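You operate a simulated robot arm through the tools that you are given. There is no shell and no other tool. Be economical: measure what you need, move in short steps, check, and stop when the job is done.

Carry out the task below with a simulated robot arm. There is one attempt and no reset: what you move stays moved.

## Task
Soak the oats: tip them into the red bowl, add milk and cover it with the orange plate.
Fine: 85 to 125 ml from the white jug; tub and jug back on the worktop. Set down upright: white jug.

The check looks at the end state, three seconds after you hand in, the way a careful person would. Anything else that was tipped, shoved, dropped, spilled or broken makes it a failure. A push-on lid holds only when it is set on centred and level and pressed home; a screw cap is set on level and turned clockwise until tight.

## Robot
A 6-joint arm with a two-finger parallel gripper, fixed in place. Base frame: the origin is at the foot of the arm, x ahead of it, y to its left, z up; the work surface is at about z = 92. Lengths are in cm, angles in degrees, forces in N, time in s.
With the tool pointing down near the work surface it reaches from about 46 to 88 cm from the base axis. Its first joint turns from -115.0 to 115.0 degrees. Payload 4.2 kg.
The TCP is the grasp point between the finger pads, 2.3 cm short of the fingertips. In the tool frame z runs along the fingers and y along their closing line. Largest opening 9.4 cm; finger width 3.8, thickness 1; the body of the gripper, 5.4 by 9.6 cm, starts 3.9 cm behind the TCP.
Orientation is that of the tool frame in the base frame, as a unit quaternion [x, y, z, w]. With the fingers straight down and closing along the base's y, the tool's x points along the base's -x, its y along +y and its z along -z.

## Interface
- The arm moves only by the tool move_arm. Its argument "moves" is a list of rows, each an object of numbers (a shift or turn left out is 0, a gripper value left out holds the last): "x", "y", "z": the shift along the tool's x, y, z in cm; "wx", "wy", "wz": the turn, a rotation vector about the tool's x, y, z in degrees; "jaw": the opening, from 0 (shut) to 1 (fully open). In form: [{"x": .., "y": .., "z": .., "wx": .., "wy": .., "wz": .., "jaw": ..}, ...]. A call has 1 to 10 rows; each row is the pose to reach, as a shift and turn from the pose commanded when the call began, along the tool's axes at that moment. Each row takes 0.2 s and may step no farther than 5 cm and 8.6 degrees from the row before; otherwise, or with a gripper value out of range, the whole call is refused. A pose out of reach is approached as far as the arm can. The call stops where the force on the tool passes 40 N (or 10 N more than at its start, if that is more) or the arm is blocked; 0.2 s more then pass. The fingers move at their own pace (about 10.8 cm/s each) and stop on an object; they squeeze with about 29 N. The grip force told is the motor's: it shows also when the fingers shut on nothing. Time passes only in rows, and 0.2 s behind the last, so rows that repeat a pose let the fingers close. The reply holds the time, the measured pose of the TCP, the force on the tool along the base axes, the opening and the grip force, in the units named above and with some noise, with the torque about the TCP (base axes, N m) and any sound that the robot's microphone picked up, and new pictures: "show" is both (left out), scene, wrist or none.
- Cameras (640 x 400 px; columns grow to the right, rows downward): "scene" is fixed at [5.13, 49.89, 151.16]; the picture's right is [-0.51, -0.86, 0.00], its down [-0.46, 0.27, -0.85] and it looks along [0.73, -0.43, -0.53] (base axes); focal length 301 px, centre (320, 200). "wrist" rides on the gripper at [8.6, 1.6, -7.4] in the tool frame; the picture's right is [-0.18, 0.98, 0.00], its down [-0.58, -0.11, -0.81] and it looks along [-0.79, -0.15, 0.59] (tool axes); focal length 243 px, centre (320, 200). There is no depth. A picture from a camera that has moved, and an enlarged one, comes with that camera's place and axes in the base frame and with its lens.
- move_column(by): slides the trunk up (or, below 0, down) by that many cm; the arm rides with it, the base frame stays. It gives what a move gives, with no picture.
- inspect(camera, box): a new picture of the part [left, top, right, bottom] of that camera's present view, enlarged. The clock stands still meanwhile.
- close_job(): hands the job in; it is judged then, once.

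Work in short steps. Places have to be worked out from the pictures, the camera data and where the tool is seen: move nearer, look again, correct. Check each grasp and each placing, and mend what went wrong. You have 120 turns and 200 pictures in all, those below and enlarged ones among them. Open the gripper and draw the arm clear of the work before you hand the job in, unless the task says otherwise; then end with one line.

The tools are called after "Emit:" as a command line: name --argument value ..., lists and objects as JSON in quotes. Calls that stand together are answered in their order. move_arm: Moves the arm, as the interface text tells. Its arguments: {"type":"object","properties":{"moves":{"type":"array"},"show":{"type":"string","enum":["both","scene","wrist","none"]}},"required":["moves"]} The other tools are called the same way: move_column (by) slides the trunk up or down; inspect (camera, box) takes an enlarged picture of a part of a camera's view; close_job () hands the job in.

At the start:

```text
time: 0.0
position: [50.15, 2.58, 134.03]
ee_rot: [0.001, 1.0, 0.0, 0.001]
ft_force: [-0.2, -0.1, 0.1]
ft_torque: [0.04, -0.02, 0.02]
width: 9.42
grasp_force: 0.0
trunk travel left (down, up): [-85.0, 14.0]
```

scene: 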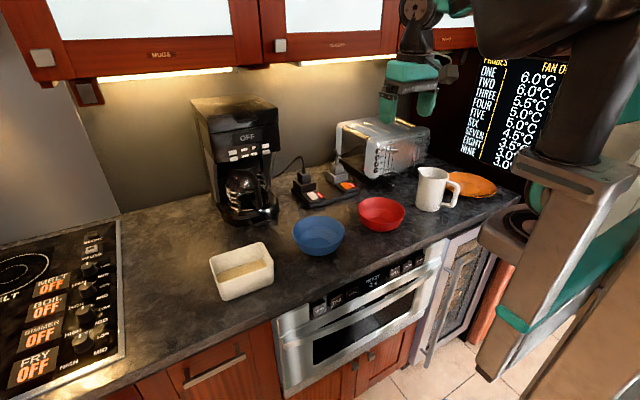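
wrist: 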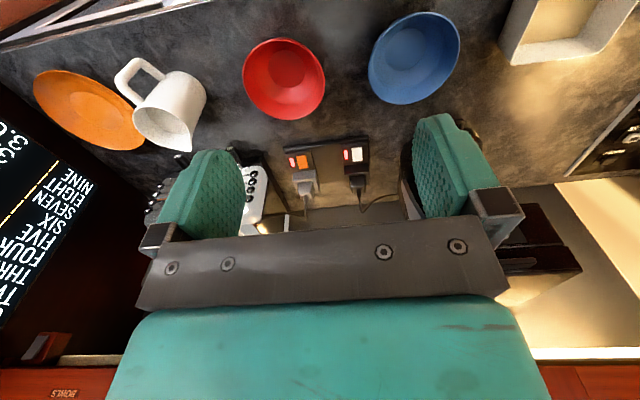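

I'll look closer at the tub, bowl, jug and plate to size them before moving.

Emit:
inspect --camera "scene" --box '[340, 150, 510, 256]'

Emit:
inspect --camera "scene" --box '[190, 200, 350, 300]'

Emit:
inspect --camera "wrist" --box '[20, 0, 340, 200]'

```text
3.76 times, centred on (425, 203) of scene
camera zoom: at [5.13, 49.89, 151.16], right [-0.51, -0.86, 0.0], down [-0.46, 0.27, -0.85], along [0.73, -0.43, -0.53], focal length 1132 px, centre (-75, 189)
```

zoom: 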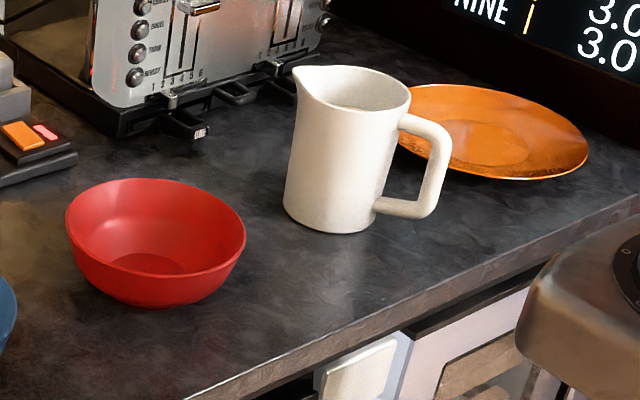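

```text
4.00 times, centred on (270, 250) of scene
camera zoom: at [5.13, 49.89, 151.16], right [-0.51, -0.86, 0.0], down [-0.46, 0.27, -0.85], along [0.73, -0.43, -0.53], focal length 1203 px, centre (520, 0)
```

zoom: 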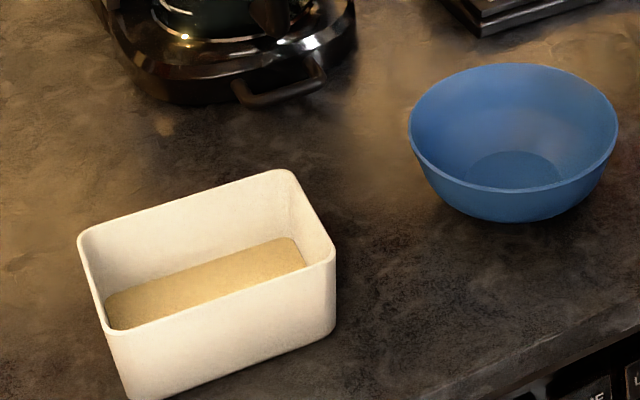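

```text
2.00 times, centred on (180, 100) of wrist
camera zoom: at [41.42, 4.28, 141.51], right [0.18, 0.98, 0.0], down [0.58, -0.11, 0.81], along [0.79, -0.15, -0.59], focal length 485 px, centre (600, 400)
```

zoom: 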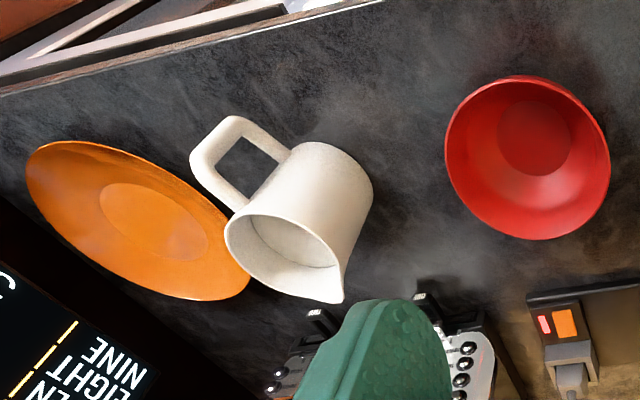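

Estimates: the tub rim is at z≈98, spanning x 58.5–68 and y 31.5–45.5. The red bowl centre is about (62.7, −6.5), the jug (64.5, −33) and the plate (64.5, −52) with radius about 10. I plan to pinch the tub's +y end wall and will move above it to look.

Emit:
move_arm --moves '[{"x": -1.3, "y": 4.2, "z": 1.5, "jaw": 0.5}, {"x": -2.6, "y": 8.4, "z": 3}, {"x": -3.9, "y": 12.6, "z": 4.5}, {"x": -5.2, "y": 16.8, "z": 6}, {"x": -6.5, "y": 21, "z": 7.5}, {"x": -7.8, "y": 25.2, "z": 9}, {"x": -9.1, "y": 29.4, "z": 10.5}, {"x": -10.4, "y": 33.6, "z": 12}, {"x": -11.7, "y": 37.8, "z": 13.5}, {"x": -13, "y": 42.2, "z": 15}]'

```text
time: 2.2
position: [61.42, 42.61, 118.68]
ee_rot: [0.0, 1.0, -0.001, -0.001]
ft_force: [1.5, 0.5, -0.5]
ft_torque: [-0.02, 0.04, -0.04]
width: 4.7
grasp_force: 0.0
out of reach, approached as far as the arm can: row 10
trunk travel left (down, up): [-85.0, 14.0]
camera wrist: at [52.66, 44.45, 126.21], right [0.18, 0.98, 0.0], down [0.58, -0.11, 0.81], along [0.79, -0.15, -0.59], focal length 243 px, centre (320, 200)
```

scene: 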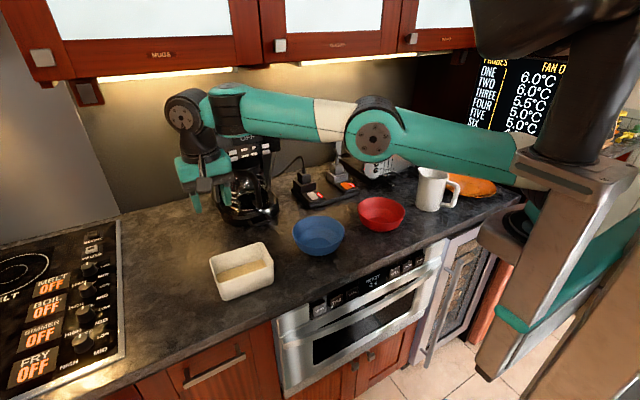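
wrist: 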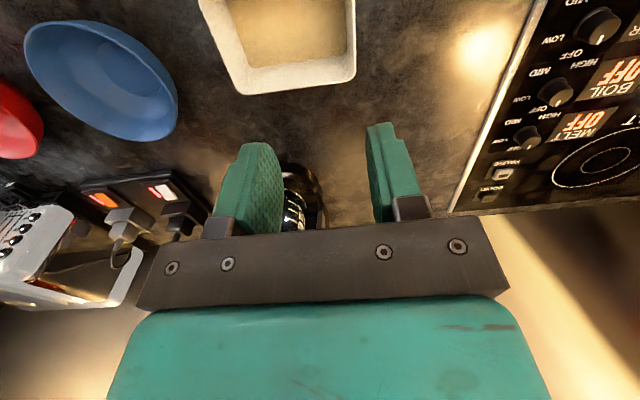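

Both views agree: the end wall centre is near (63.4, 45.4), with the tub yawed about −4°. I'll descend partway, align the yaw and re-read the pose.

Emit:
move_arm --moves '[{"z": 4, "wz": 3.5}, {"z": 8, "wz": 3.5}, {"z": 12, "wz": 3.5}, {"z": 12, "wz": 3.5}]'

```text
time: 3.2
position: [61.53, 42.66, 106.63]
ee_rot: [0.031, 1.0, 0.0, 0.0]
ft_force: [-0.2, 0.3, -0.3]
ft_torque: [0.01, -0.03, -0.04]
width: 4.71
grasp_force: 0.0
trunk travel left (down, up): [-85.0, 14.0]
camera wrist: at [52.75, 44.92, 114.09], right [0.24, 0.97, 0.0], down [0.57, -0.14, 0.81], along [0.78, -0.2, -0.59], focal length 243 px, centre (320, 200)
```

scene: 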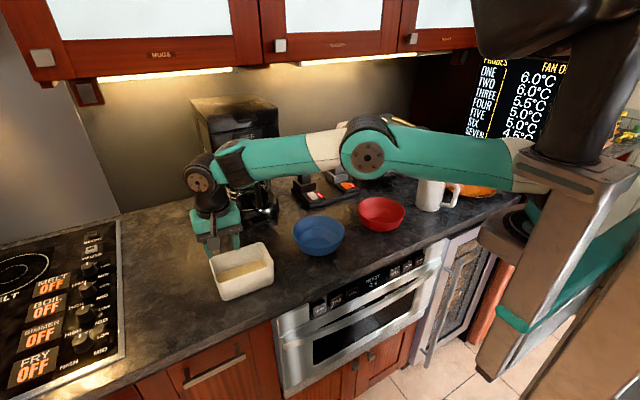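
wrist: 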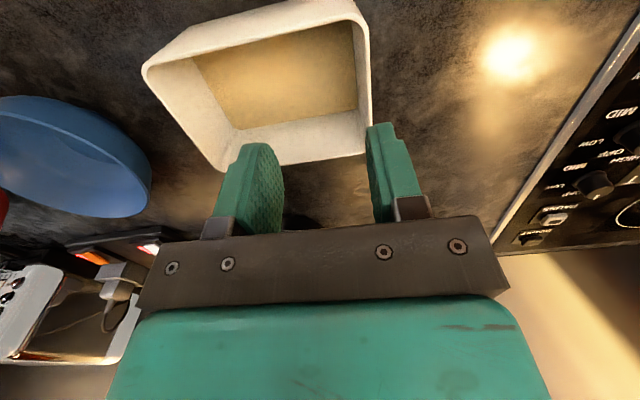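

Geometry is confirmed: the wall's outer face is at y≈45.6. I'll shift over the wall, stop with the fingertips just above the rim and check.

Emit:
move_arm --moves '[{"x": -1.41, "y": 2.73}, {"x": -1.41, "y": 2.73, "z": 2.5}, {"x": -1.41, "y": 2.73, "z": 5}, {"x": -1.41, "y": 2.73, "z": 5}]' --show "wrist"

Emit:
inspect --camera "scene" --box '[160, 190, 320, 310]'

```text
time: 4.2
position: [61.75, 43.57, 102.57]
ee_rot: [0.031, 1.0, 0.0, 0.0]
ft_force: [0.3, 0.2, -0.4]
ft_torque: [0.0, -0.03, 0.01]
width: 4.72
grasp_force: 0.1
out of reach, approached as far as the arm can: row 1, 2, 3, 4
trunk travel left (down, up): [-85.0, 14.0]
camera wrist: at [53.13, 45.84, 110.17], right [0.24, 0.97, 0.0], down [0.57, -0.14, 0.81], along [0.78, -0.2, -0.59], focal length 243 px, centre (320, 200)
```

wrist: 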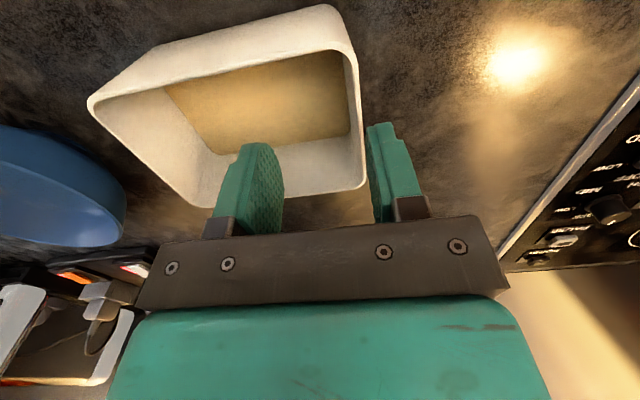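

```text
3.33 times, centred on (240, 250) of scene
camera zoom: at [5.13, 49.89, 151.16], right [-0.51, -0.86, 0.0], down [-0.46, 0.27, -0.85], along [0.73, -0.43, -0.53], focal length 1002 px, centre (587, 33)
```

zoom: 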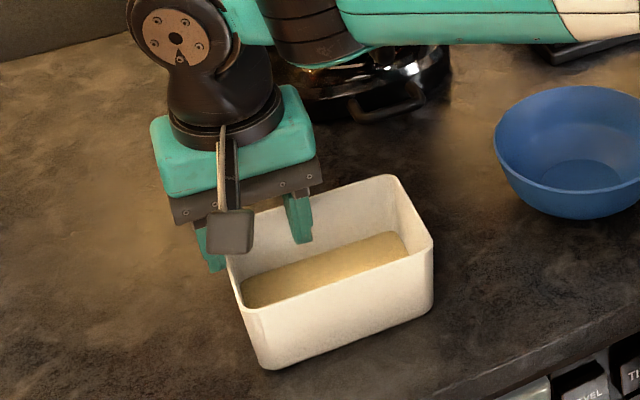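

The arm hit its reach limit at about 75.6 cm radius, so I'll test whether trunk height changes that. I'll raise the tool first, then lower the trunk and push out again.

Emit:
move_arm --moves '[{"z": -4, "x": 1, "y": -1}, {"z": -8, "x": 1, "y": -1}, {"z": -12, "x": 1, "y": -1}, {"z": -12, "x": 1, "y": -1}]' --show "scene"

Emit:
move_column --by -12

```text
time: 5.2
position: [60.85, 42.73, 114.74]
ee_rot: [0.031, 1.0, 0.0, 0.0]
ft_force: [0.0, -0.2, -1.0]
ft_torque: [-0.01, -0.04, 0.0]
width: 4.71
grasp_force: 0.0
trunk travel left (down, up): [-85.0, 14.0]
```

scene: 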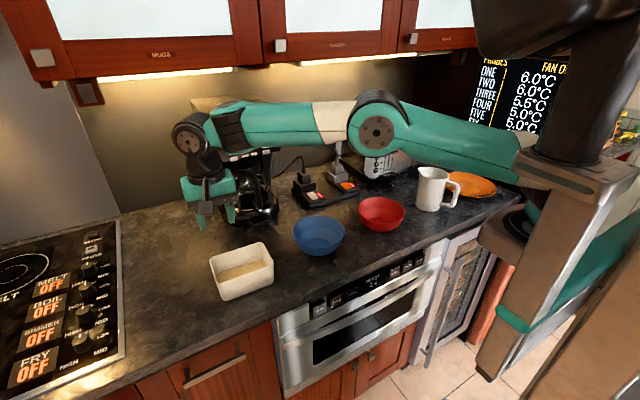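

```text
time: 6.7
position: [60.77, 42.66, 102.69]
ee_rot: [0.031, 1.0, 0.0, 0.001]
ft_force: [-0.8, 1.0, 0.0]
ft_torque: [0.0, 0.0, -0.03]
width: 4.73
grasp_force: 0.0
trunk travel left (down, up): [-73.0, 26.0]
```

Now at z 102.7 with the trunk 12 lower; I'll push outward to the wall position.

Emit:
move_arm --moves '[{"x": -1.07, "y": 1.37}, {"x": -2.14, "y": 2.74}, {"x": -2.14, "y": 2.74}]' --show "wrist"

```text
time: 7.5
position: [61.45, 43.4, 102.63]
ee_rot: [0.03, 1.0, 0.0, 0.0]
ft_force: [0.6, -0.2, -0.1]
ft_torque: [0.04, -0.02, -0.03]
width: 4.72
grasp_force: 0.1
out of reach, approached as far as the arm can: row 1, 2, 3
trunk travel left (down, up): [-73.0, 26.0]
camera wrist: at [52.84, 45.62, 110.08], right [0.24, 0.97, 0.0], down [0.57, -0.14, 0.81], along [0.78, -0.2, -0.59], focal length 243 px, centre (320, 200)
```

wrist: 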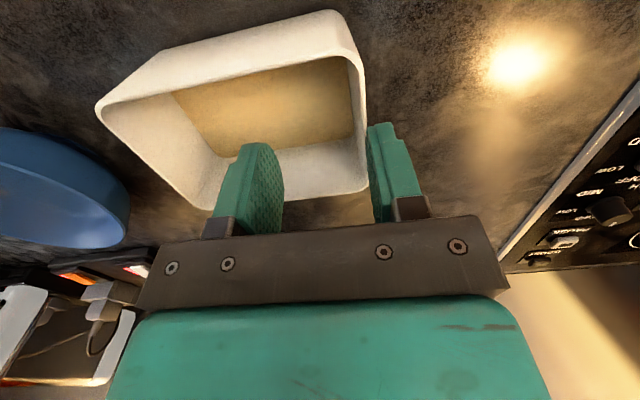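

Trunk height barely matters: maximum radius is about 75.6. I'll tilt the tool 18° about its closing axis with fingertips outward, which keeps the pads parallel to the end wall and gains about 5 cm of reach.

Emit:
move_arm --moves '[{"x": 0.5, "wy": -8}, {"wy": -16}, {"x": -0.7, "y": 1, "wy": -18}, {"x": -1.53, "y": 2.0, "wy": -18}, {"x": -1.53, "y": 2.0, "wy": -18}]'

```text
time: 8.7
position: [61.3, 44.02, 102.23]
ee_rot: [0.03, 0.987, -0.005, 0.156]
ft_force: [0.5, -0.6, 0.4]
ft_torque: [0.01, -0.02, 0.0]
width: 4.71
grasp_force: 0.0
out of reach, approached as far as the arm can: row 3, 4, 5
trunk travel left (down, up): [-73.0, 26.0]
camera wrist: at [50.86, 46.35, 106.68], right [0.23, 0.97, 0.06], down [0.3, -0.13, 0.95], along [0.93, -0.21, -0.32], focal length 243 px, centre (320, 200)
```

scene: 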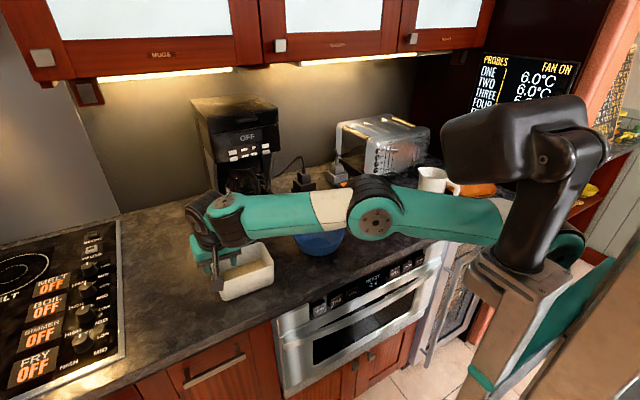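
wrist: 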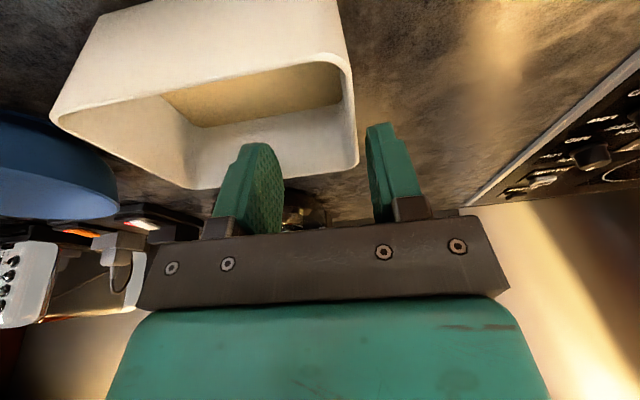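

The tilt didn't help. The −y end wall (62.7, 31.9) is well within reach, so I'll use that one: raise, untilt, move over it.

Emit:
move_arm --moves '[{"z": -3}, {"z": -6, "wy": 8}, {"y": -4, "z": -6, "wy": 16}, {"y": -8, "z": -6, "wy": 18}, {"y": -12, "z": -6, "wy": 18}, {"y": -12, "z": -6, "wy": 18}]'

```text
time: 10.1
position: [58.88, 32.21, 107.89]
ee_rot: [0.031, 1.0, 0.0, 0.0]
ft_force: [0.7, -0.8, -0.3]
ft_torque: [-0.01, 0.0, 0.01]
width: 4.69
grasp_force: 0.2
out of reach, approached as far as the arm can: row 2
trunk travel left (down, up): [-73.0, 26.0]
camera wrist: at [50.22, 34.42, 115.42], right [0.24, 0.97, 0.0], down [0.57, -0.14, 0.81], along [0.78, -0.2, -0.59], focal length 243 px, centre (320, 200)
```

scene: 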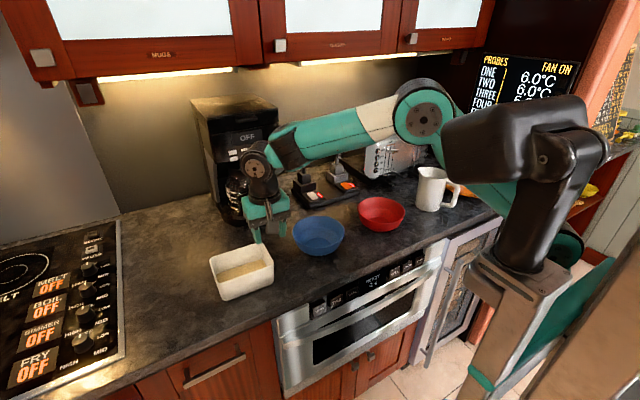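
wrist: 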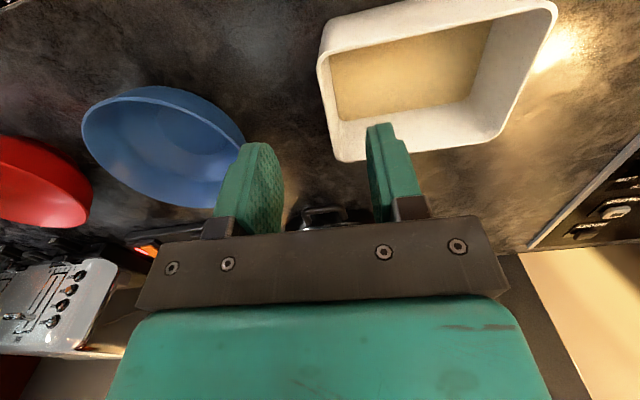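

Elbow is comfortable here. Next, over the −y wall (62.5, 32.2), descending to just above the rim.

Emit:
move_arm --moves '[{"x": -3.61, "y": 0.2, "z": 1}, {"x": -3.61, "y": 0.2, "z": 3.5}, {"x": -3.61, "y": 0.2, "z": 6.5}, {"x": -3.61, "y": 0.2, "z": 6.5}]'

Emit:
inspect --camera "scene" --box '[190, 180, 334, 300]'

```text
time: 11.1
position: [62.48, 32.26, 101.52]
ee_rot: [0.031, 1.0, 0.0, 0.0]
ft_force: [1.2, 0.0, 0.1]
ft_torque: [-0.01, -0.01, 0.04]
width: 4.69
grasp_force: 0.1
trunk travel left (down, up): [-73.0, 26.0]
camera wrist: at [53.83, 34.42, 108.97], right [0.24, 0.97, 0.0], down [0.57, -0.14, 0.81], along [0.78, -0.2, -0.59], focal length 243 px, centre (320, 200)
```

scene: 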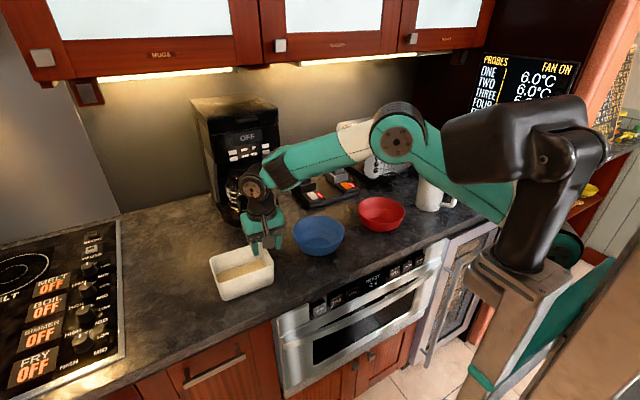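
wrist: 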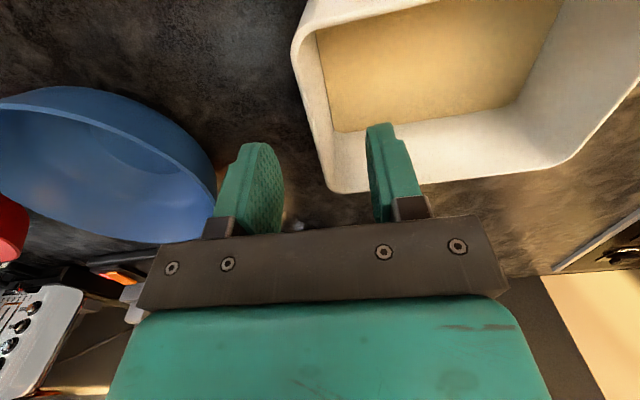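

```text
3.33 times, centred on (262, 240) of scene
camera zoom: at [5.13, 49.89, 151.16], right [-0.51, -0.86, 0.0], down [-0.46, 0.27, -0.85], along [0.73, -0.43, -0.53], focal length 1002 px, centre (513, 67)
```

zoom: 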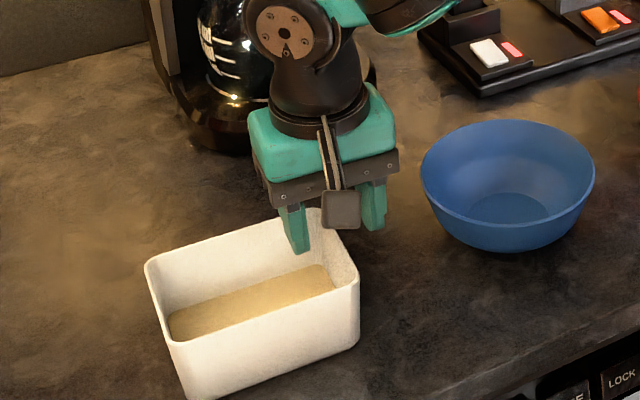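

The fingers straddle the wall. I'll descend to z≈96.7 and close.

Emit:
move_arm --moves '[{"z": 1.6}, {"z": 3.2}, {"z": 4.8}, {"z": 4.8, "jaw": 0}, {"z": 4.8, "jaw": 0}, {"z": 4.8, "jaw": 0}]'

```text
time: 12.5
position: [62.42, 32.29, 96.68]
ee_rot: [0.029, 1.0, 0.001, 0.0]
ft_force: [-2.5, 1.4, 9.2]
ft_torque: [1.39, 0.08, 0.4]
width: 0.41
grasp_force: 28.9
trunk travel left (down, up): [-73.0, 26.0]
camera wrist: at [53.69, 34.46, 104.21], right [0.24, 0.97, 0.0], down [0.57, -0.14, 0.81], along [0.78, -0.19, -0.59], focal length 243 px, centre (320, 200)
```

scene: 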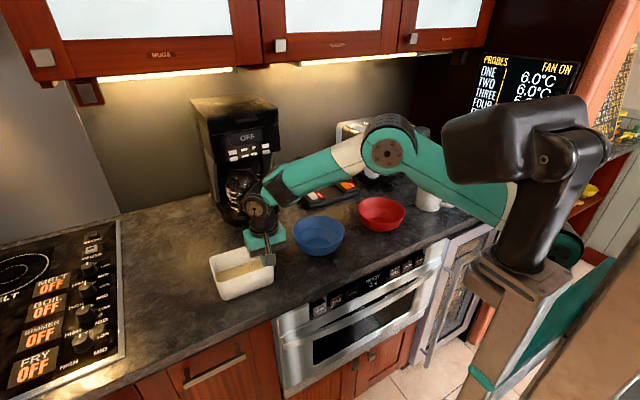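
wrist: 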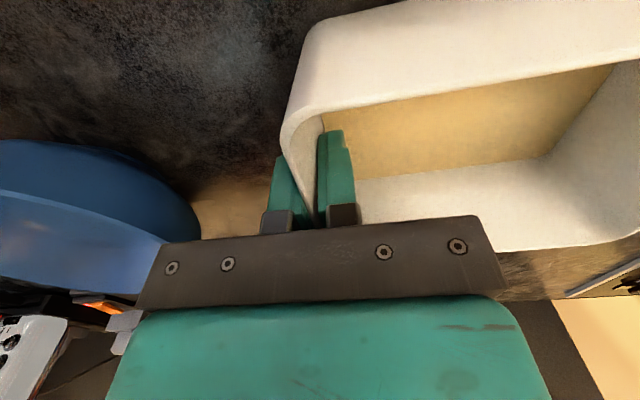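

The wall is gripped at 0.41 cm width. I'll lift a little and check that it holds.

Emit:
move_arm --moves '[{"z": -1}, {"z": -2.5}, {"z": -4}, {"z": -4}]' --show "scene"

Emit:
inspect --camera "scene" --box '[190, 180, 334, 300]'

```text
time: 13.5
position: [62.49, 32.18, 100.58]
ee_rot: [0.031, 1.0, 0.0, 0.0]
ft_force: [-0.2, 0.4, -1.0]
ft_torque: [-0.07, -0.01, 0.01]
width: 0.27
grasp_force: 28.7
trunk travel left (down, up): [-73.0, 26.0]
```

scene: 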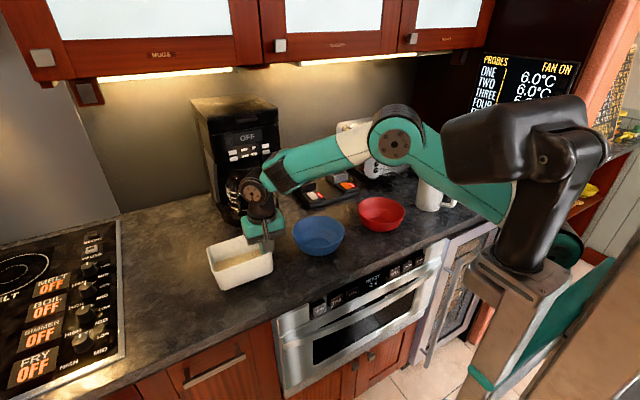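

```text
3.33 times, centred on (262, 240) of scene
camera zoom: at [5.13, 49.89, 151.16], right [-0.51, -0.86, 0.0], down [-0.46, 0.27, -0.85], along [0.73, -0.43, -0.53], focal length 1002 px, centre (513, 67)
```

zoom: 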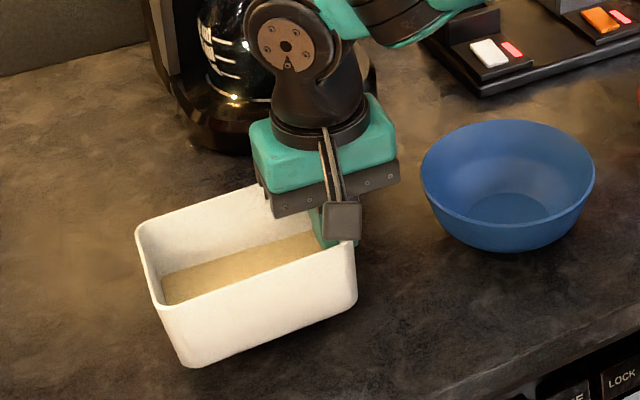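

The tub is held level and is light (about 1 N). I'll lift it high, carry it toward the red bowl and yaw so its free end points toward the robot.

Emit:
move_arm --moves '[{"z": -4}, {"z": -8}, {"z": -12, "wz": -7}, {"z": -16, "y": -2, "wz": -14}, {"z": -19, "y": -6, "wz": -21}, {"z": -20, "y": -10, "wz": -28}, {"z": -20, "y": -14, "wz": -35}, {"z": -20, "y": -18, "wz": -42}, {"z": -20, "y": -22, "wz": -49}, {"z": -20, "y": -26, "wz": -56}]' --show "scene"

```text
time: 15.7
position: [60.8, 6.31, 120.35]
ee_rot: [-0.443, 0.896, -0.001, 0.0]
ft_force: [0.7, -0.9, -1.7]
ft_torque: [0.0, -0.09, -0.02]
width: 0.26
grasp_force: 29.1
trunk travel left (down, up): [-73.0, 26.0]
```

scene: 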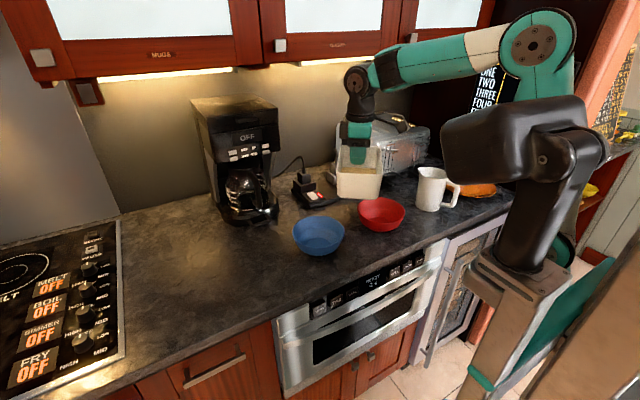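

The tub is carried level. I'll finish the yaw so the free end faces the robot and move the grip to about (68, −6.5, 122).

Emit:
move_arm --moves '[{"x": 1.16, "y": -2.7, "z": -0.3, "wz": -7.5}, {"x": 2.3, "y": -5.4, "z": -0.7, "wz": -15}, {"x": 3.47, "y": -8.1, "z": -1, "wz": -22.5}, {"x": 4.6, "y": -10.8, "z": -1.3, "wz": -30}, {"x": 5.78, "y": -13.47, "z": -1.65, "wz": -37.4}, {"x": 5.78, "y": -13.47, "z": -1.65, "wz": -37.4}]'

```text
time: 17.1
position: [68.12, -6.6, 122.2]
ee_rot: [-0.707, 0.707, -0.001, 0.0]
ft_force: [0.7, 0.4, 0.1]
ft_torque: [0.0, -0.05, 0.05]
width: 0.27
grasp_force: 29.4
trunk travel left (down, up): [-73.0, 26.0]
camera wrist: at [66.31, -15.17, 129.78], right [-0.98, 0.18, 0.0], down [0.11, 0.58, 0.81], along [0.15, 0.79, -0.59], focal length 243 px, centre (320, 200)
```

scene: 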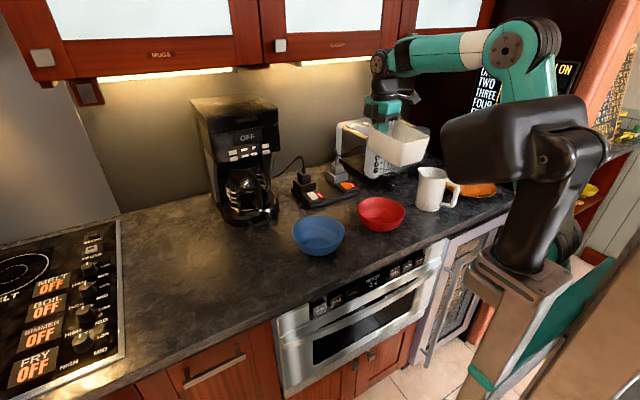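
wrist: 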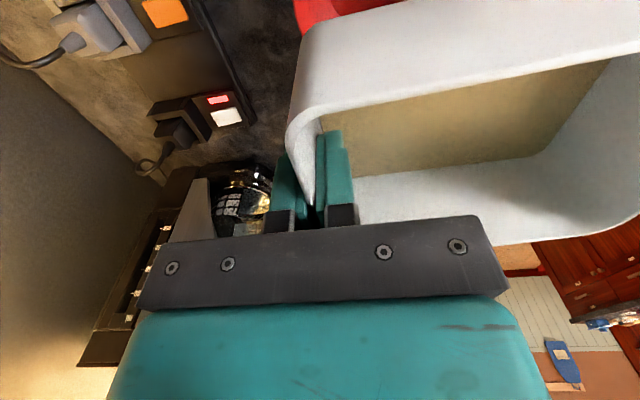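

The tub is aligned with its free end toward the robot, and no oats flow before about 40°. I'll tilt to 40° while moving so the lip sits over the bowl, at lip z≈103.

Emit:
move_arm --moves '[{"y": -1.6, "z": 2.2, "wx": 8}, {"y": -3.2, "z": 4.4, "wx": 16}, {"y": -4.8, "z": 6.6, "wx": 24}, {"y": -6.4, "z": 8.8, "wx": 32}, {"y": -8, "z": 11, "wx": 40}, {"y": -8, "z": 11, "wx": 40}]'

Emit:
inspect --camera "scene" --box '[310, 100, 470, 240]'

```text
time: 18.5
position: [76.0, -6.57, 111.2]
ee_rot: [0.664, -0.664, 0.243, -0.242]
ft_force: [-0.9, 0.1, -1.6]
ft_torque: [0.02, -0.05, 0.02]
width: 0.27
grasp_force: 28.9
trunk travel left (down, up): [-73.0, 26.0]
camera wrist: at [69.88, -15.11, 115.96], right [-0.75, 0.19, -0.63], down [-0.43, 0.58, 0.69], along [0.5, 0.79, -0.36], focal length 243 px, centre (320, 200)
```

scene: 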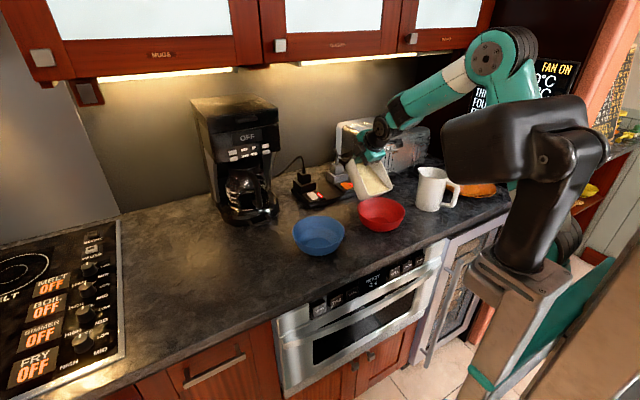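
wrist: 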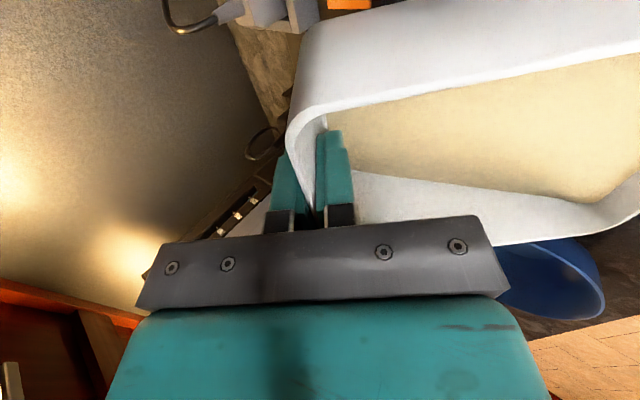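

```text
2.86 times, centred on (390, 170) of scene
camera zoom: at [5.13, 49.89, 151.16], right [-0.51, -0.86, 0.0], down [-0.46, 0.27, -0.85], along [0.73, -0.43, -0.53], focal length 859 px, centre (120, 286)
```

zoom: 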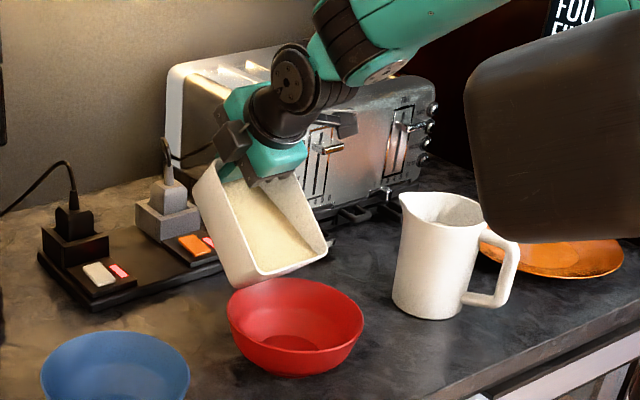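

The lip is over the bowl at about (64.7, −6.7, 103). I'll tilt slowly on to 70° with the lip held in place.

Emit:
move_arm --moves '[{"y": 0.2, "z": -0.9, "wx": 5}, {"y": 0.39, "z": -1.76, "wx": 10}, {"y": 0.39, "z": -1.76, "wx": 10}, {"y": 0.59, "z": -2.95, "wx": 15}, {"y": 0.79, "z": -4.19, "wx": 20}, {"y": 0.79, "z": -4.19, "wx": 20}, {"y": 1.18, "z": -5.35, "wx": 25}, {"y": 1.57, "z": -6.53, "wx": 30}, {"y": 1.57, "z": -6.53, "wx": 30}]' --show "none"

Emit:
inspect --camera "scene" --box '[310, 100, 470, 240]'

```text
time: 20.5
position: [70.8, -6.45, 115.27]
ee_rot: [-0.579, 0.579, -0.406, 0.406]
ft_force: [-0.8, -0.3, -1.5]
ft_torque: [0.01, -0.02, -0.02]
width: 0.25
grasp_force: 28.3
trunk travel left (down, up): [-73.0, 26.0]
```

```text
2.86 times, centred on (390, 170) of scene
camera zoom: at [5.13, 49.89, 151.16], right [-0.51, -0.86, 0.0], down [-0.46, 0.27, -0.85], along [0.73, -0.43, -0.53], focal length 859 px, centre (120, 286)
```

zoom: 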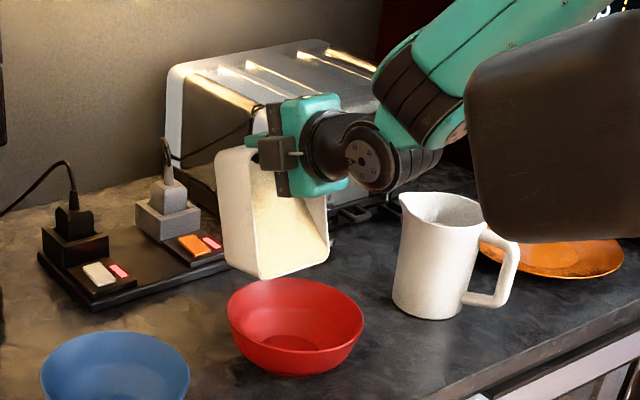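

Oats haven't left yet. I'll continue tilting to 90° and beyond with the lip fixed.

Emit:
move_arm --moves '[{"y": 0.03, "z": -1.26, "wx": 5}, {"y": 0.07, "z": -2.53, "wx": 10}, {"y": 0.07, "z": -2.53, "wx": 10}, {"y": 0.28, "z": -3.7, "wx": 15}, {"y": 0.5, "z": -4.87, "wx": 20}, {"y": 0.5, "z": -4.87, "wx": 20}, {"y": 0.9, "z": -6, "wx": 25}, {"y": 1.33, "z": -7.18, "wx": 30}, {"y": 1.33, "z": -7.18, "wx": 30}]' --show "none"

Emit:
inspect --camera "scene" --box '[310, 100, 470, 240]'

```text
time: 22.5
position: [66.1, -7.67, 125.0]
ee_rot: [-0.456, 0.457, -0.539, 0.541]
ft_force: [0.0, -0.6, -1.3]
ft_torque: [-0.01, 0.03, 0.0]
width: 0.26
grasp_force: 28.7
out of reach, approached as far as the arm can: row 5, 6, 7, 8, 9
trunk travel left (down, up): [-73.0, 26.0]
```

```text
2.86 times, centred on (390, 170) of scene
camera zoom: at [5.13, 49.89, 151.16], right [-0.51, -0.86, 0.0], down [-0.46, 0.27, -0.85], along [0.73, -0.43, -0.53], focal length 859 px, centre (120, 286)
```

zoom: 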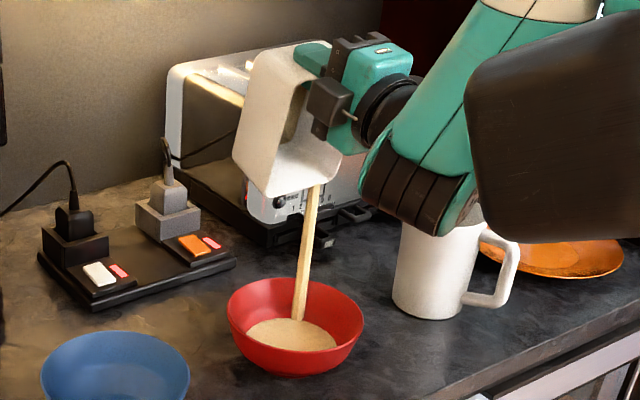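

Oats are streaming into the bowl. I'll hold here and let them drain.

Emit:
move_arm --moves '[{"z": 0}, {"z": 0}, {"z": 0}, {"z": 0}, {"z": 0}, {"z": 0}]'

Emit:
inspect --camera "scene" --box '[310, 100, 470, 240]'

```text
time: 23.9
position: [66.13, -7.64, 125.01]
ee_rot: [0.457, -0.456, 0.54, -0.54]
ft_force: [-1.0, 0.1, -0.9]
ft_torque: [-0.02, 0.05, 0.0]
width: 0.27
grasp_force: 29.1
trunk travel left (down, up): [-73.0, 26.0]
camera wrist: at [58.9, -16.26, 122.3], right [0.16, 0.18, -0.97], down [-0.81, 0.58, -0.03], along [0.56, 0.79, 0.24], focal length 243 px, centre (320, 200)
```

scene: 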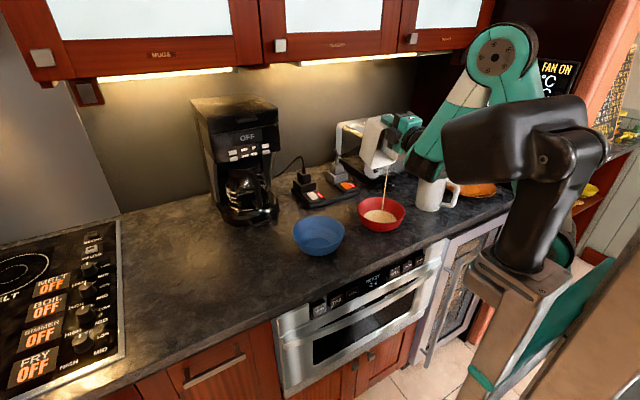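
wrist: 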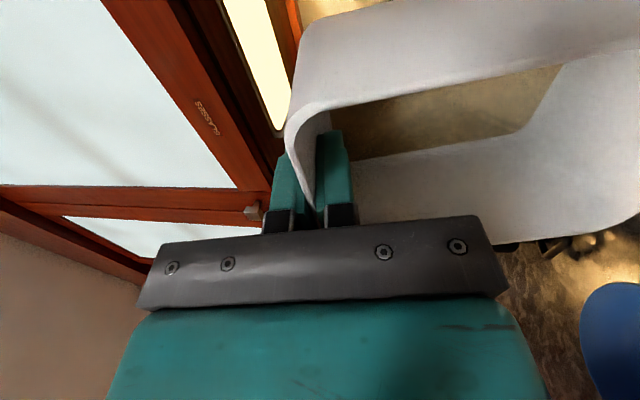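

```text
2.86 times, centred on (390, 170) of scene
camera zoom: at [5.13, 49.89, 151.16], right [-0.51, -0.86, 0.0], down [-0.46, 0.27, -0.85], along [0.73, -0.43, -0.53], focal length 859 px, centre (120, 286)
```

zoom: 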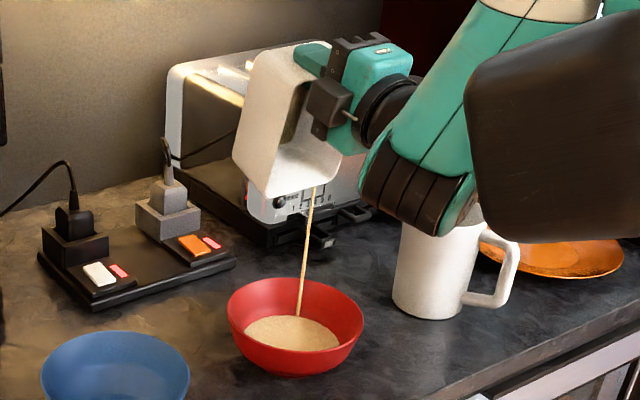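

Still a thin stream. I'll tilt another 8° while shifting the grip toward the robot so the lip stays over the bowl.

Emit:
move_arm --moves '[{"y": -0.17, "z": -1, "wx": 4}, {"y": -0.35, "z": -2, "wx": 8}, {"y": -0.35, "z": -2, "wx": 8}, {"y": -0.35, "z": -2, "wx": 8}, {"y": -0.35, "z": -2, "wx": 8}, {"y": -0.35, "z": -2, "wx": 8}]' --show "none"

Emit:
inspect --camera "scene" --box '[310, 100, 470, 240]'

```text
time: 25.3
position: [64.26, -9.04, 130.97]
ee_rot: [-0.418, 0.418, -0.57, 0.571]
ft_force: [0.1, 0.5, -0.2]
ft_torque: [0.02, 0.05, 0.02]
width: 0.24
grasp_force: 29.0
out of reach, approached as far as the arm can: row 1, 2, 3, 4, 5, 6
trunk travel left (down, up): [-73.0, 26.0]
```

```text
2.86 times, centred on (390, 170) of scene
camera zoom: at [5.13, 49.89, 151.16], right [-0.51, -0.86, 0.0], down [-0.46, 0.27, -0.85], along [0.73, -0.43, -0.53], focal length 859 px, centre (120, 286)
```

zoom: 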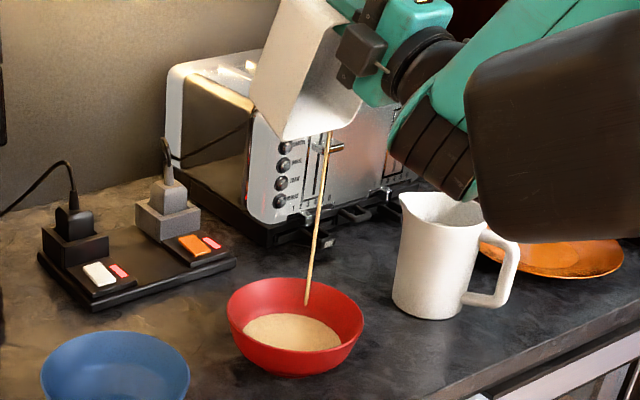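

The stream still lands in the bowl, but y drifted to −9. I'll recentre y and hold to drain.

Emit:
move_arm --moves '[{"x": -1.2, "z": -1}, {"x": -2.2, "z": -2}, {"x": -2.2, "z": -2}, {"x": -2.2, "z": -2}, {"x": -2.2, "z": -2}, {"x": -2.2, "z": -2}, {"x": -2.2, "z": -2}, {"x": -2.2, "z": -2}, {"x": -2.2, "z": -2}]' --show "wrist"

Emit:
inspect --camera "scene" --box '[310, 100, 470, 240]'

```text
time: 27.3
position: [63.69, -6.56, 131.6]
ee_rot: [-0.417, 0.418, -0.57, 0.571]
ft_force: [0.2, -0.4, -1.4]
ft_torque: [-0.02, 0.08, 0.03]
width: 0.22
grasp_force: 28.6
out of reach, approached as far as the arm can: row 1, 2, 3, 4, 5, 6, 7, 8, 9
trunk travel left (down, up): [-73.0, 26.0]
camera wrist: at [56.93, -15.21, 127.79], right [0.3, 0.18, -0.94], down [-0.8, 0.58, -0.14], along [0.52, 0.79, 0.32], focal length 243 px, centre (320, 200)
```

wrist: 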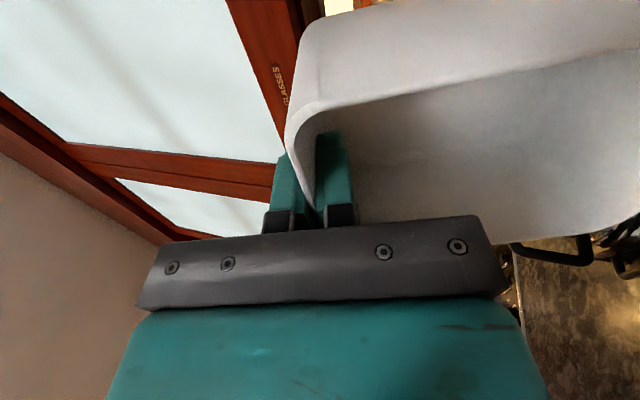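

```text
2.86 times, centred on (390, 170) of scene
camera zoom: at [5.13, 49.89, 151.16], right [-0.51, -0.86, 0.0], down [-0.46, 0.27, -0.85], along [0.73, -0.43, -0.53], focal length 859 px, centre (120, 286)
```

zoom: 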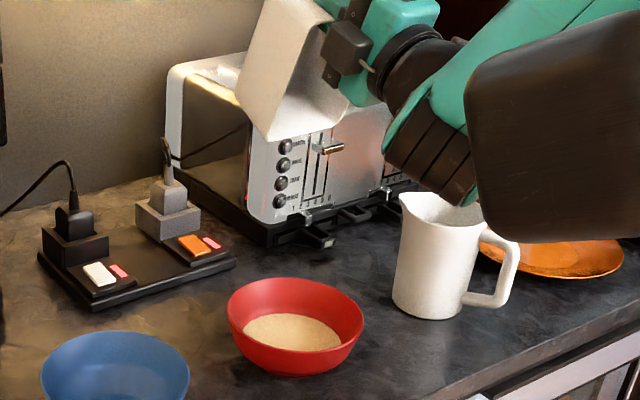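

The tub is empty, the oats are all in the bowl and nothing spilled. I'll untilt in the reverse direction, staying high.

Emit:
move_arm --moves '[{"wx": -8.5}, {"wx": -17}, {"wx": -25.5}, {"wx": -34}, {"wx": -42.5}, {"wx": -51}, {"wx": -59.5}, {"wx": -68}, {"wx": -76.5}, {"wx": -85}]' --show "none"

```text
time: 29.5
position: [63.53, -6.67, 131.65]
ee_rot: [-0.693, 0.694, -0.14, 0.14]
ft_force: [0.2, -0.5, -0.7]
ft_torque: [0.03, -0.05, -0.02]
width: 0.27
grasp_force: 28.5
out of reach, approached as far as the arm can: row 1
trunk travel left (down, up): [-73.0, 26.0]
```

Finish untilting to level.

Emit:
move_arm --moves '[{"wx": -7.6}, {"wx": -15.2}, {"wx": -22.8}, {"wx": -22.8}]' --show "none"

```text
time: 30.5
position: [63.6, -6.62, 131.62]
ee_rot: [-0.707, 0.708, 0.0, 0.001]
ft_force: [-0.1, 0.4, 0.6]
ft_torque: [0.02, -0.04, 0.0]
width: 0.25
grasp_force: 29.0
trunk travel left (down, up): [-73.0, 26.0]
```

Level now. I'll yaw back and carry it toward its original spot.

Emit:
move_arm --moves '[{"x": -2.5, "wz": 8.3}, {"x": -6, "wz": 16.6}, {"x": -9.5, "wz": 24.9}, {"x": -13, "wz": 33.2}, {"x": -16.5, "wz": 41.5, "z": 1}, {"x": -20, "wz": 49.8, "z": 2.5}, {"x": -23.5, "wz": 58.1, "z": 4}, {"x": -27, "wz": 66.4, "z": 6}, {"x": -30.5, "y": 0.3, "wz": 74.7, "z": 8}, {"x": -34, "y": 0.6, "wz": 83, "z": 10}]' --show "none"

```text
time: 32.7
position: [63.06, 27.32, 121.65]
ee_rot: [-0.059, 0.998, 0.0, 0.002]
ft_force: [0.8, -1.2, -0.3]
ft_torque: [-0.01, 0.0, 0.01]
width: 0.25
grasp_force: 28.9
trunk travel left (down, up): [-73.0, 26.0]
```

Now finish the yaw, move above the spot and lower to z≈101.

Emit:
move_arm --moves '[{"y": 2.5, "wz": 5}, {"y": 4.9, "wz": 10.3}, {"y": 4.9, "z": 4.5, "wz": 10.3}, {"y": 4.9, "z": 9, "wz": 10.3}, {"y": 4.9, "z": 13.5, "wz": 10.3}, {"y": 4.9, "z": 17.5, "wz": 10.3}, {"y": 4.9, "z": 20.5, "wz": 10.3}, {"y": 4.9, "z": 20.5, "wz": 10.3}]' --show "scene"

Emit:
inspect --camera "scene" --box '[190, 180, 334, 300]'

```text
time: 34.5
position: [62.56, 32.19, 101.01]
ee_rot: [0.03, 1.0, 0.0, 0.001]
ft_force: [-0.2, -0.5, -1.3]
ft_torque: [-0.04, 0.0, -0.02]
width: 0.24
grasp_force: 29.0
trunk travel left (down, up): [-73.0, 26.0]
```

scene: 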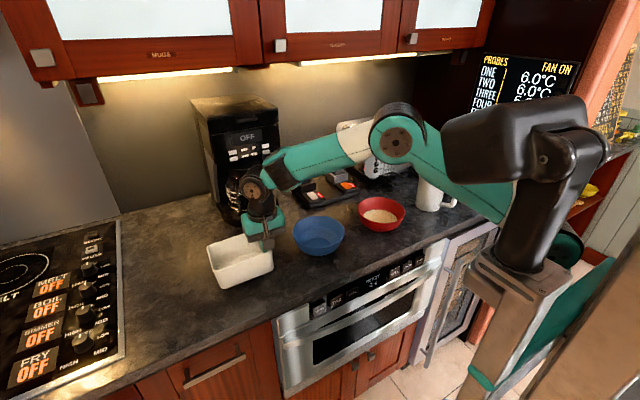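

```text
3.33 times, centred on (262, 240) of scene
camera zoom: at [5.13, 49.89, 151.16], right [-0.51, -0.86, 0.0], down [-0.46, 0.27, -0.85], along [0.73, -0.43, -0.53], focal length 1002 px, centre (513, 67)
```

zoom: 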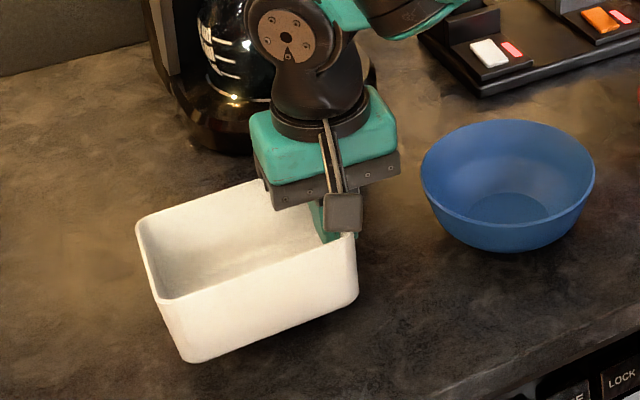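

The tub is back above its spot, empty. I'll lower it to contact.

Emit:
move_arm --moves '[{"z": 2}, {"z": 3}, {"z": 3.5}, {"z": 3.9}, {"z": 4.2}, {"z": 4.2}]' --show "none"

Emit:
inspect --camera "scene" --box '[190, 180, 334, 300]'

```text
time: 35.9
position: [62.63, 32.12, 97.0]
ee_rot: [0.031, 1.0, 0.0, 0.003]
ft_force: [0.6, -3.2, 10.3]
ft_torque: [1.21, -0.55, -0.24]
width: 0.34
grasp_force: 29.6
trunk travel left (down, up): [-73.0, 26.0]
```

```text
3.33 times, centred on (262, 240) of scene
camera zoom: at [5.13, 49.89, 151.16], right [-0.51, -0.86, 0.0], down [-0.46, 0.27, -0.85], along [0.73, -0.43, -0.53], focal length 1002 px, centre (513, 67)
```

zoom: 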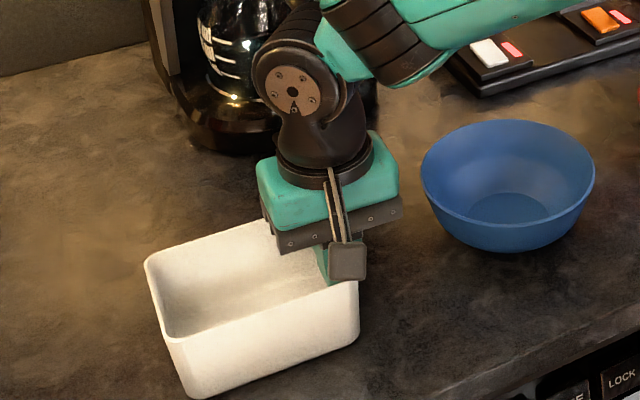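

On the worktop (10 N contact). I'll open to half, rise clear and move to a raised pose.

Emit:
move_arm --moves '[{"z": -0.2, "jaw": 0.5}, {"z": -0.2}, {"z": -0.2}, {"z": -3}, {"z": -7}, {"z": -12}, {"z": -16}, {"z": -20}]' --show "scene"

```text
time: 37.7
position: [62.47, 32.23, 116.72]
ee_rot: [0.03, 1.0, -0.001, 0.002]
ft_force: [0.7, 0.4, -0.1]
ft_torque: [0.0, -0.01, -0.04]
width: 4.71
grasp_force: 0.1
trunk travel left (down, up): [-73.0, 26.0]
```

scene: 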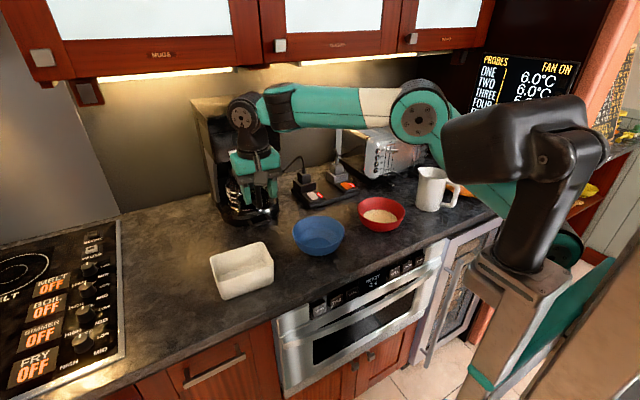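

The tub is set down cleanly. Next is the jug: its handle points toward the robot at about (56, −32) and the spout points away. I'll move toward it for a closer look.

Emit:
move_arm --moves '[{"x": 1.1, "y": -4.5, "wz": -2.4}, {"x": 2.3, "y": -9, "wz": -4.8}, {"x": 3.4, "y": -13.5, "wz": -7.2}, {"x": 4.5, "y": -18, "wz": -9.6}, {"x": 5.6, "y": -22.4, "wz": -12}, {"x": 6.8, "y": -26.9, "wz": -14.4}, {"x": 7.9, "y": -31.4, "wz": -16.8}, {"x": 9, "y": -35.9, "wz": -19.2}, {"x": 10.2, "y": -40.3, "wz": -21.6}, {"x": 11.3, "y": -44.8, "wz": -24}]' --show "wrist"

```text
time: 39.9
position: [48.6, -11.8, 116.79]
ee_rot: [-0.178, 0.984, 0.0, 0.002]
ft_force: [0.3, 0.2, -0.5]
ft_torque: [-0.01, 0.04, -0.01]
width: 4.7
grasp_force: 0.1
trunk travel left (down, up): [-73.0, 26.0]
camera wrist: at [39.8, -13.27, 124.27], right [-0.17, 0.98, 0.0], down [0.58, 0.1, 0.81], along [0.8, 0.14, -0.59], focal length 243 px, centre (320, 200)
```

wrist: 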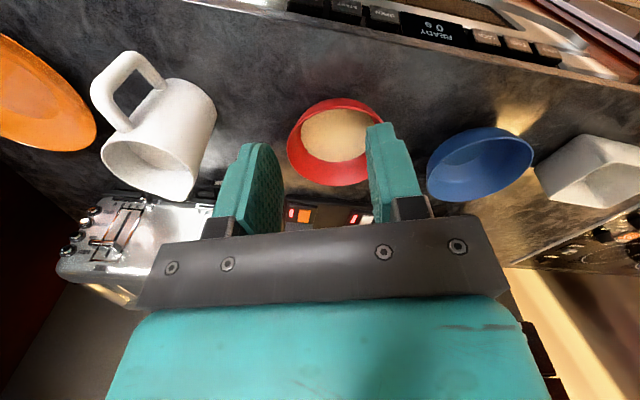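

Moving −y to stand behind the handle, a little lower.

Emit:
move_arm --moves '[{"x": 1.6, "y": -4.3, "z": 1}, {"x": 3.2, "y": -8.6, "z": 2}, {"x": 4.8, "y": -13, "z": 3}, {"x": 6.4, "y": -17.3, "z": 3}, {"x": 8.05, "y": -21.6, "z": 3}, {"x": 8.05, "y": -21.6, "z": 3}]'

Emit:
inspect --camera "wrist" --box '[160, 0, 480, 200]'

```text
time: 41.3
position: [48.77, -34.83, 113.77]
ee_rot: [-0.179, 0.984, 0.0, 0.002]
ft_force: [0.3, 0.7, 0.7]
ft_torque: [-0.03, -0.02, 0.01]
width: 4.69
grasp_force: 0.2
trunk travel left (down, up): [-73.0, 26.0]
camera wrist: at [39.87, -36.38, 121.3], right [-0.17, 0.98, 0.0], down [0.58, 0.1, 0.81], along [0.8, 0.14, -0.59], focal length 243 px, centre (320, 200)
```

scene: 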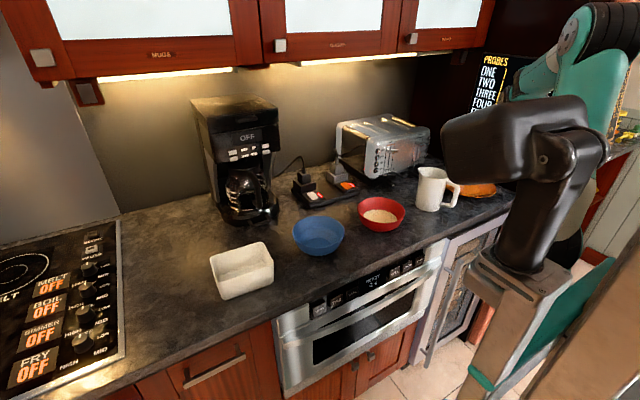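
wrist: 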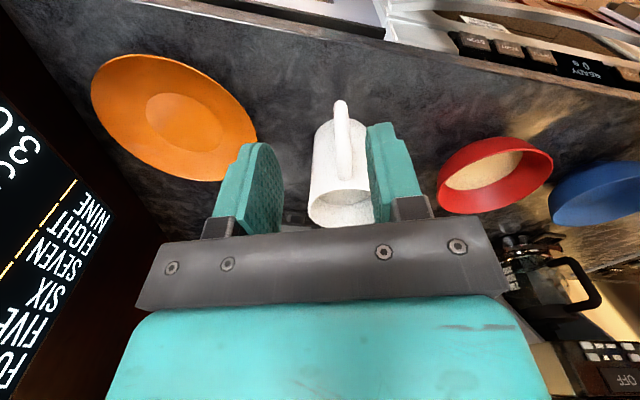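

```text
2.00 times, centred on (320, 100) of wrist
camera zoom: at [39.87, -36.38, 121.3], right [-0.17, 0.98, 0.0], down [0.58, 0.1, 0.81], along [0.8, 0.14, -0.59], focal length 485 px, centre (320, 400)
```

zoom: 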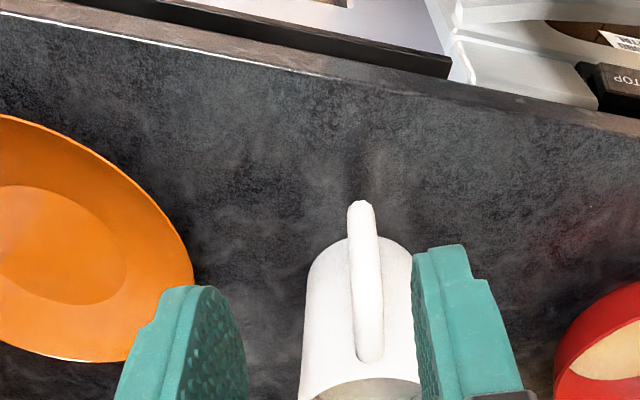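

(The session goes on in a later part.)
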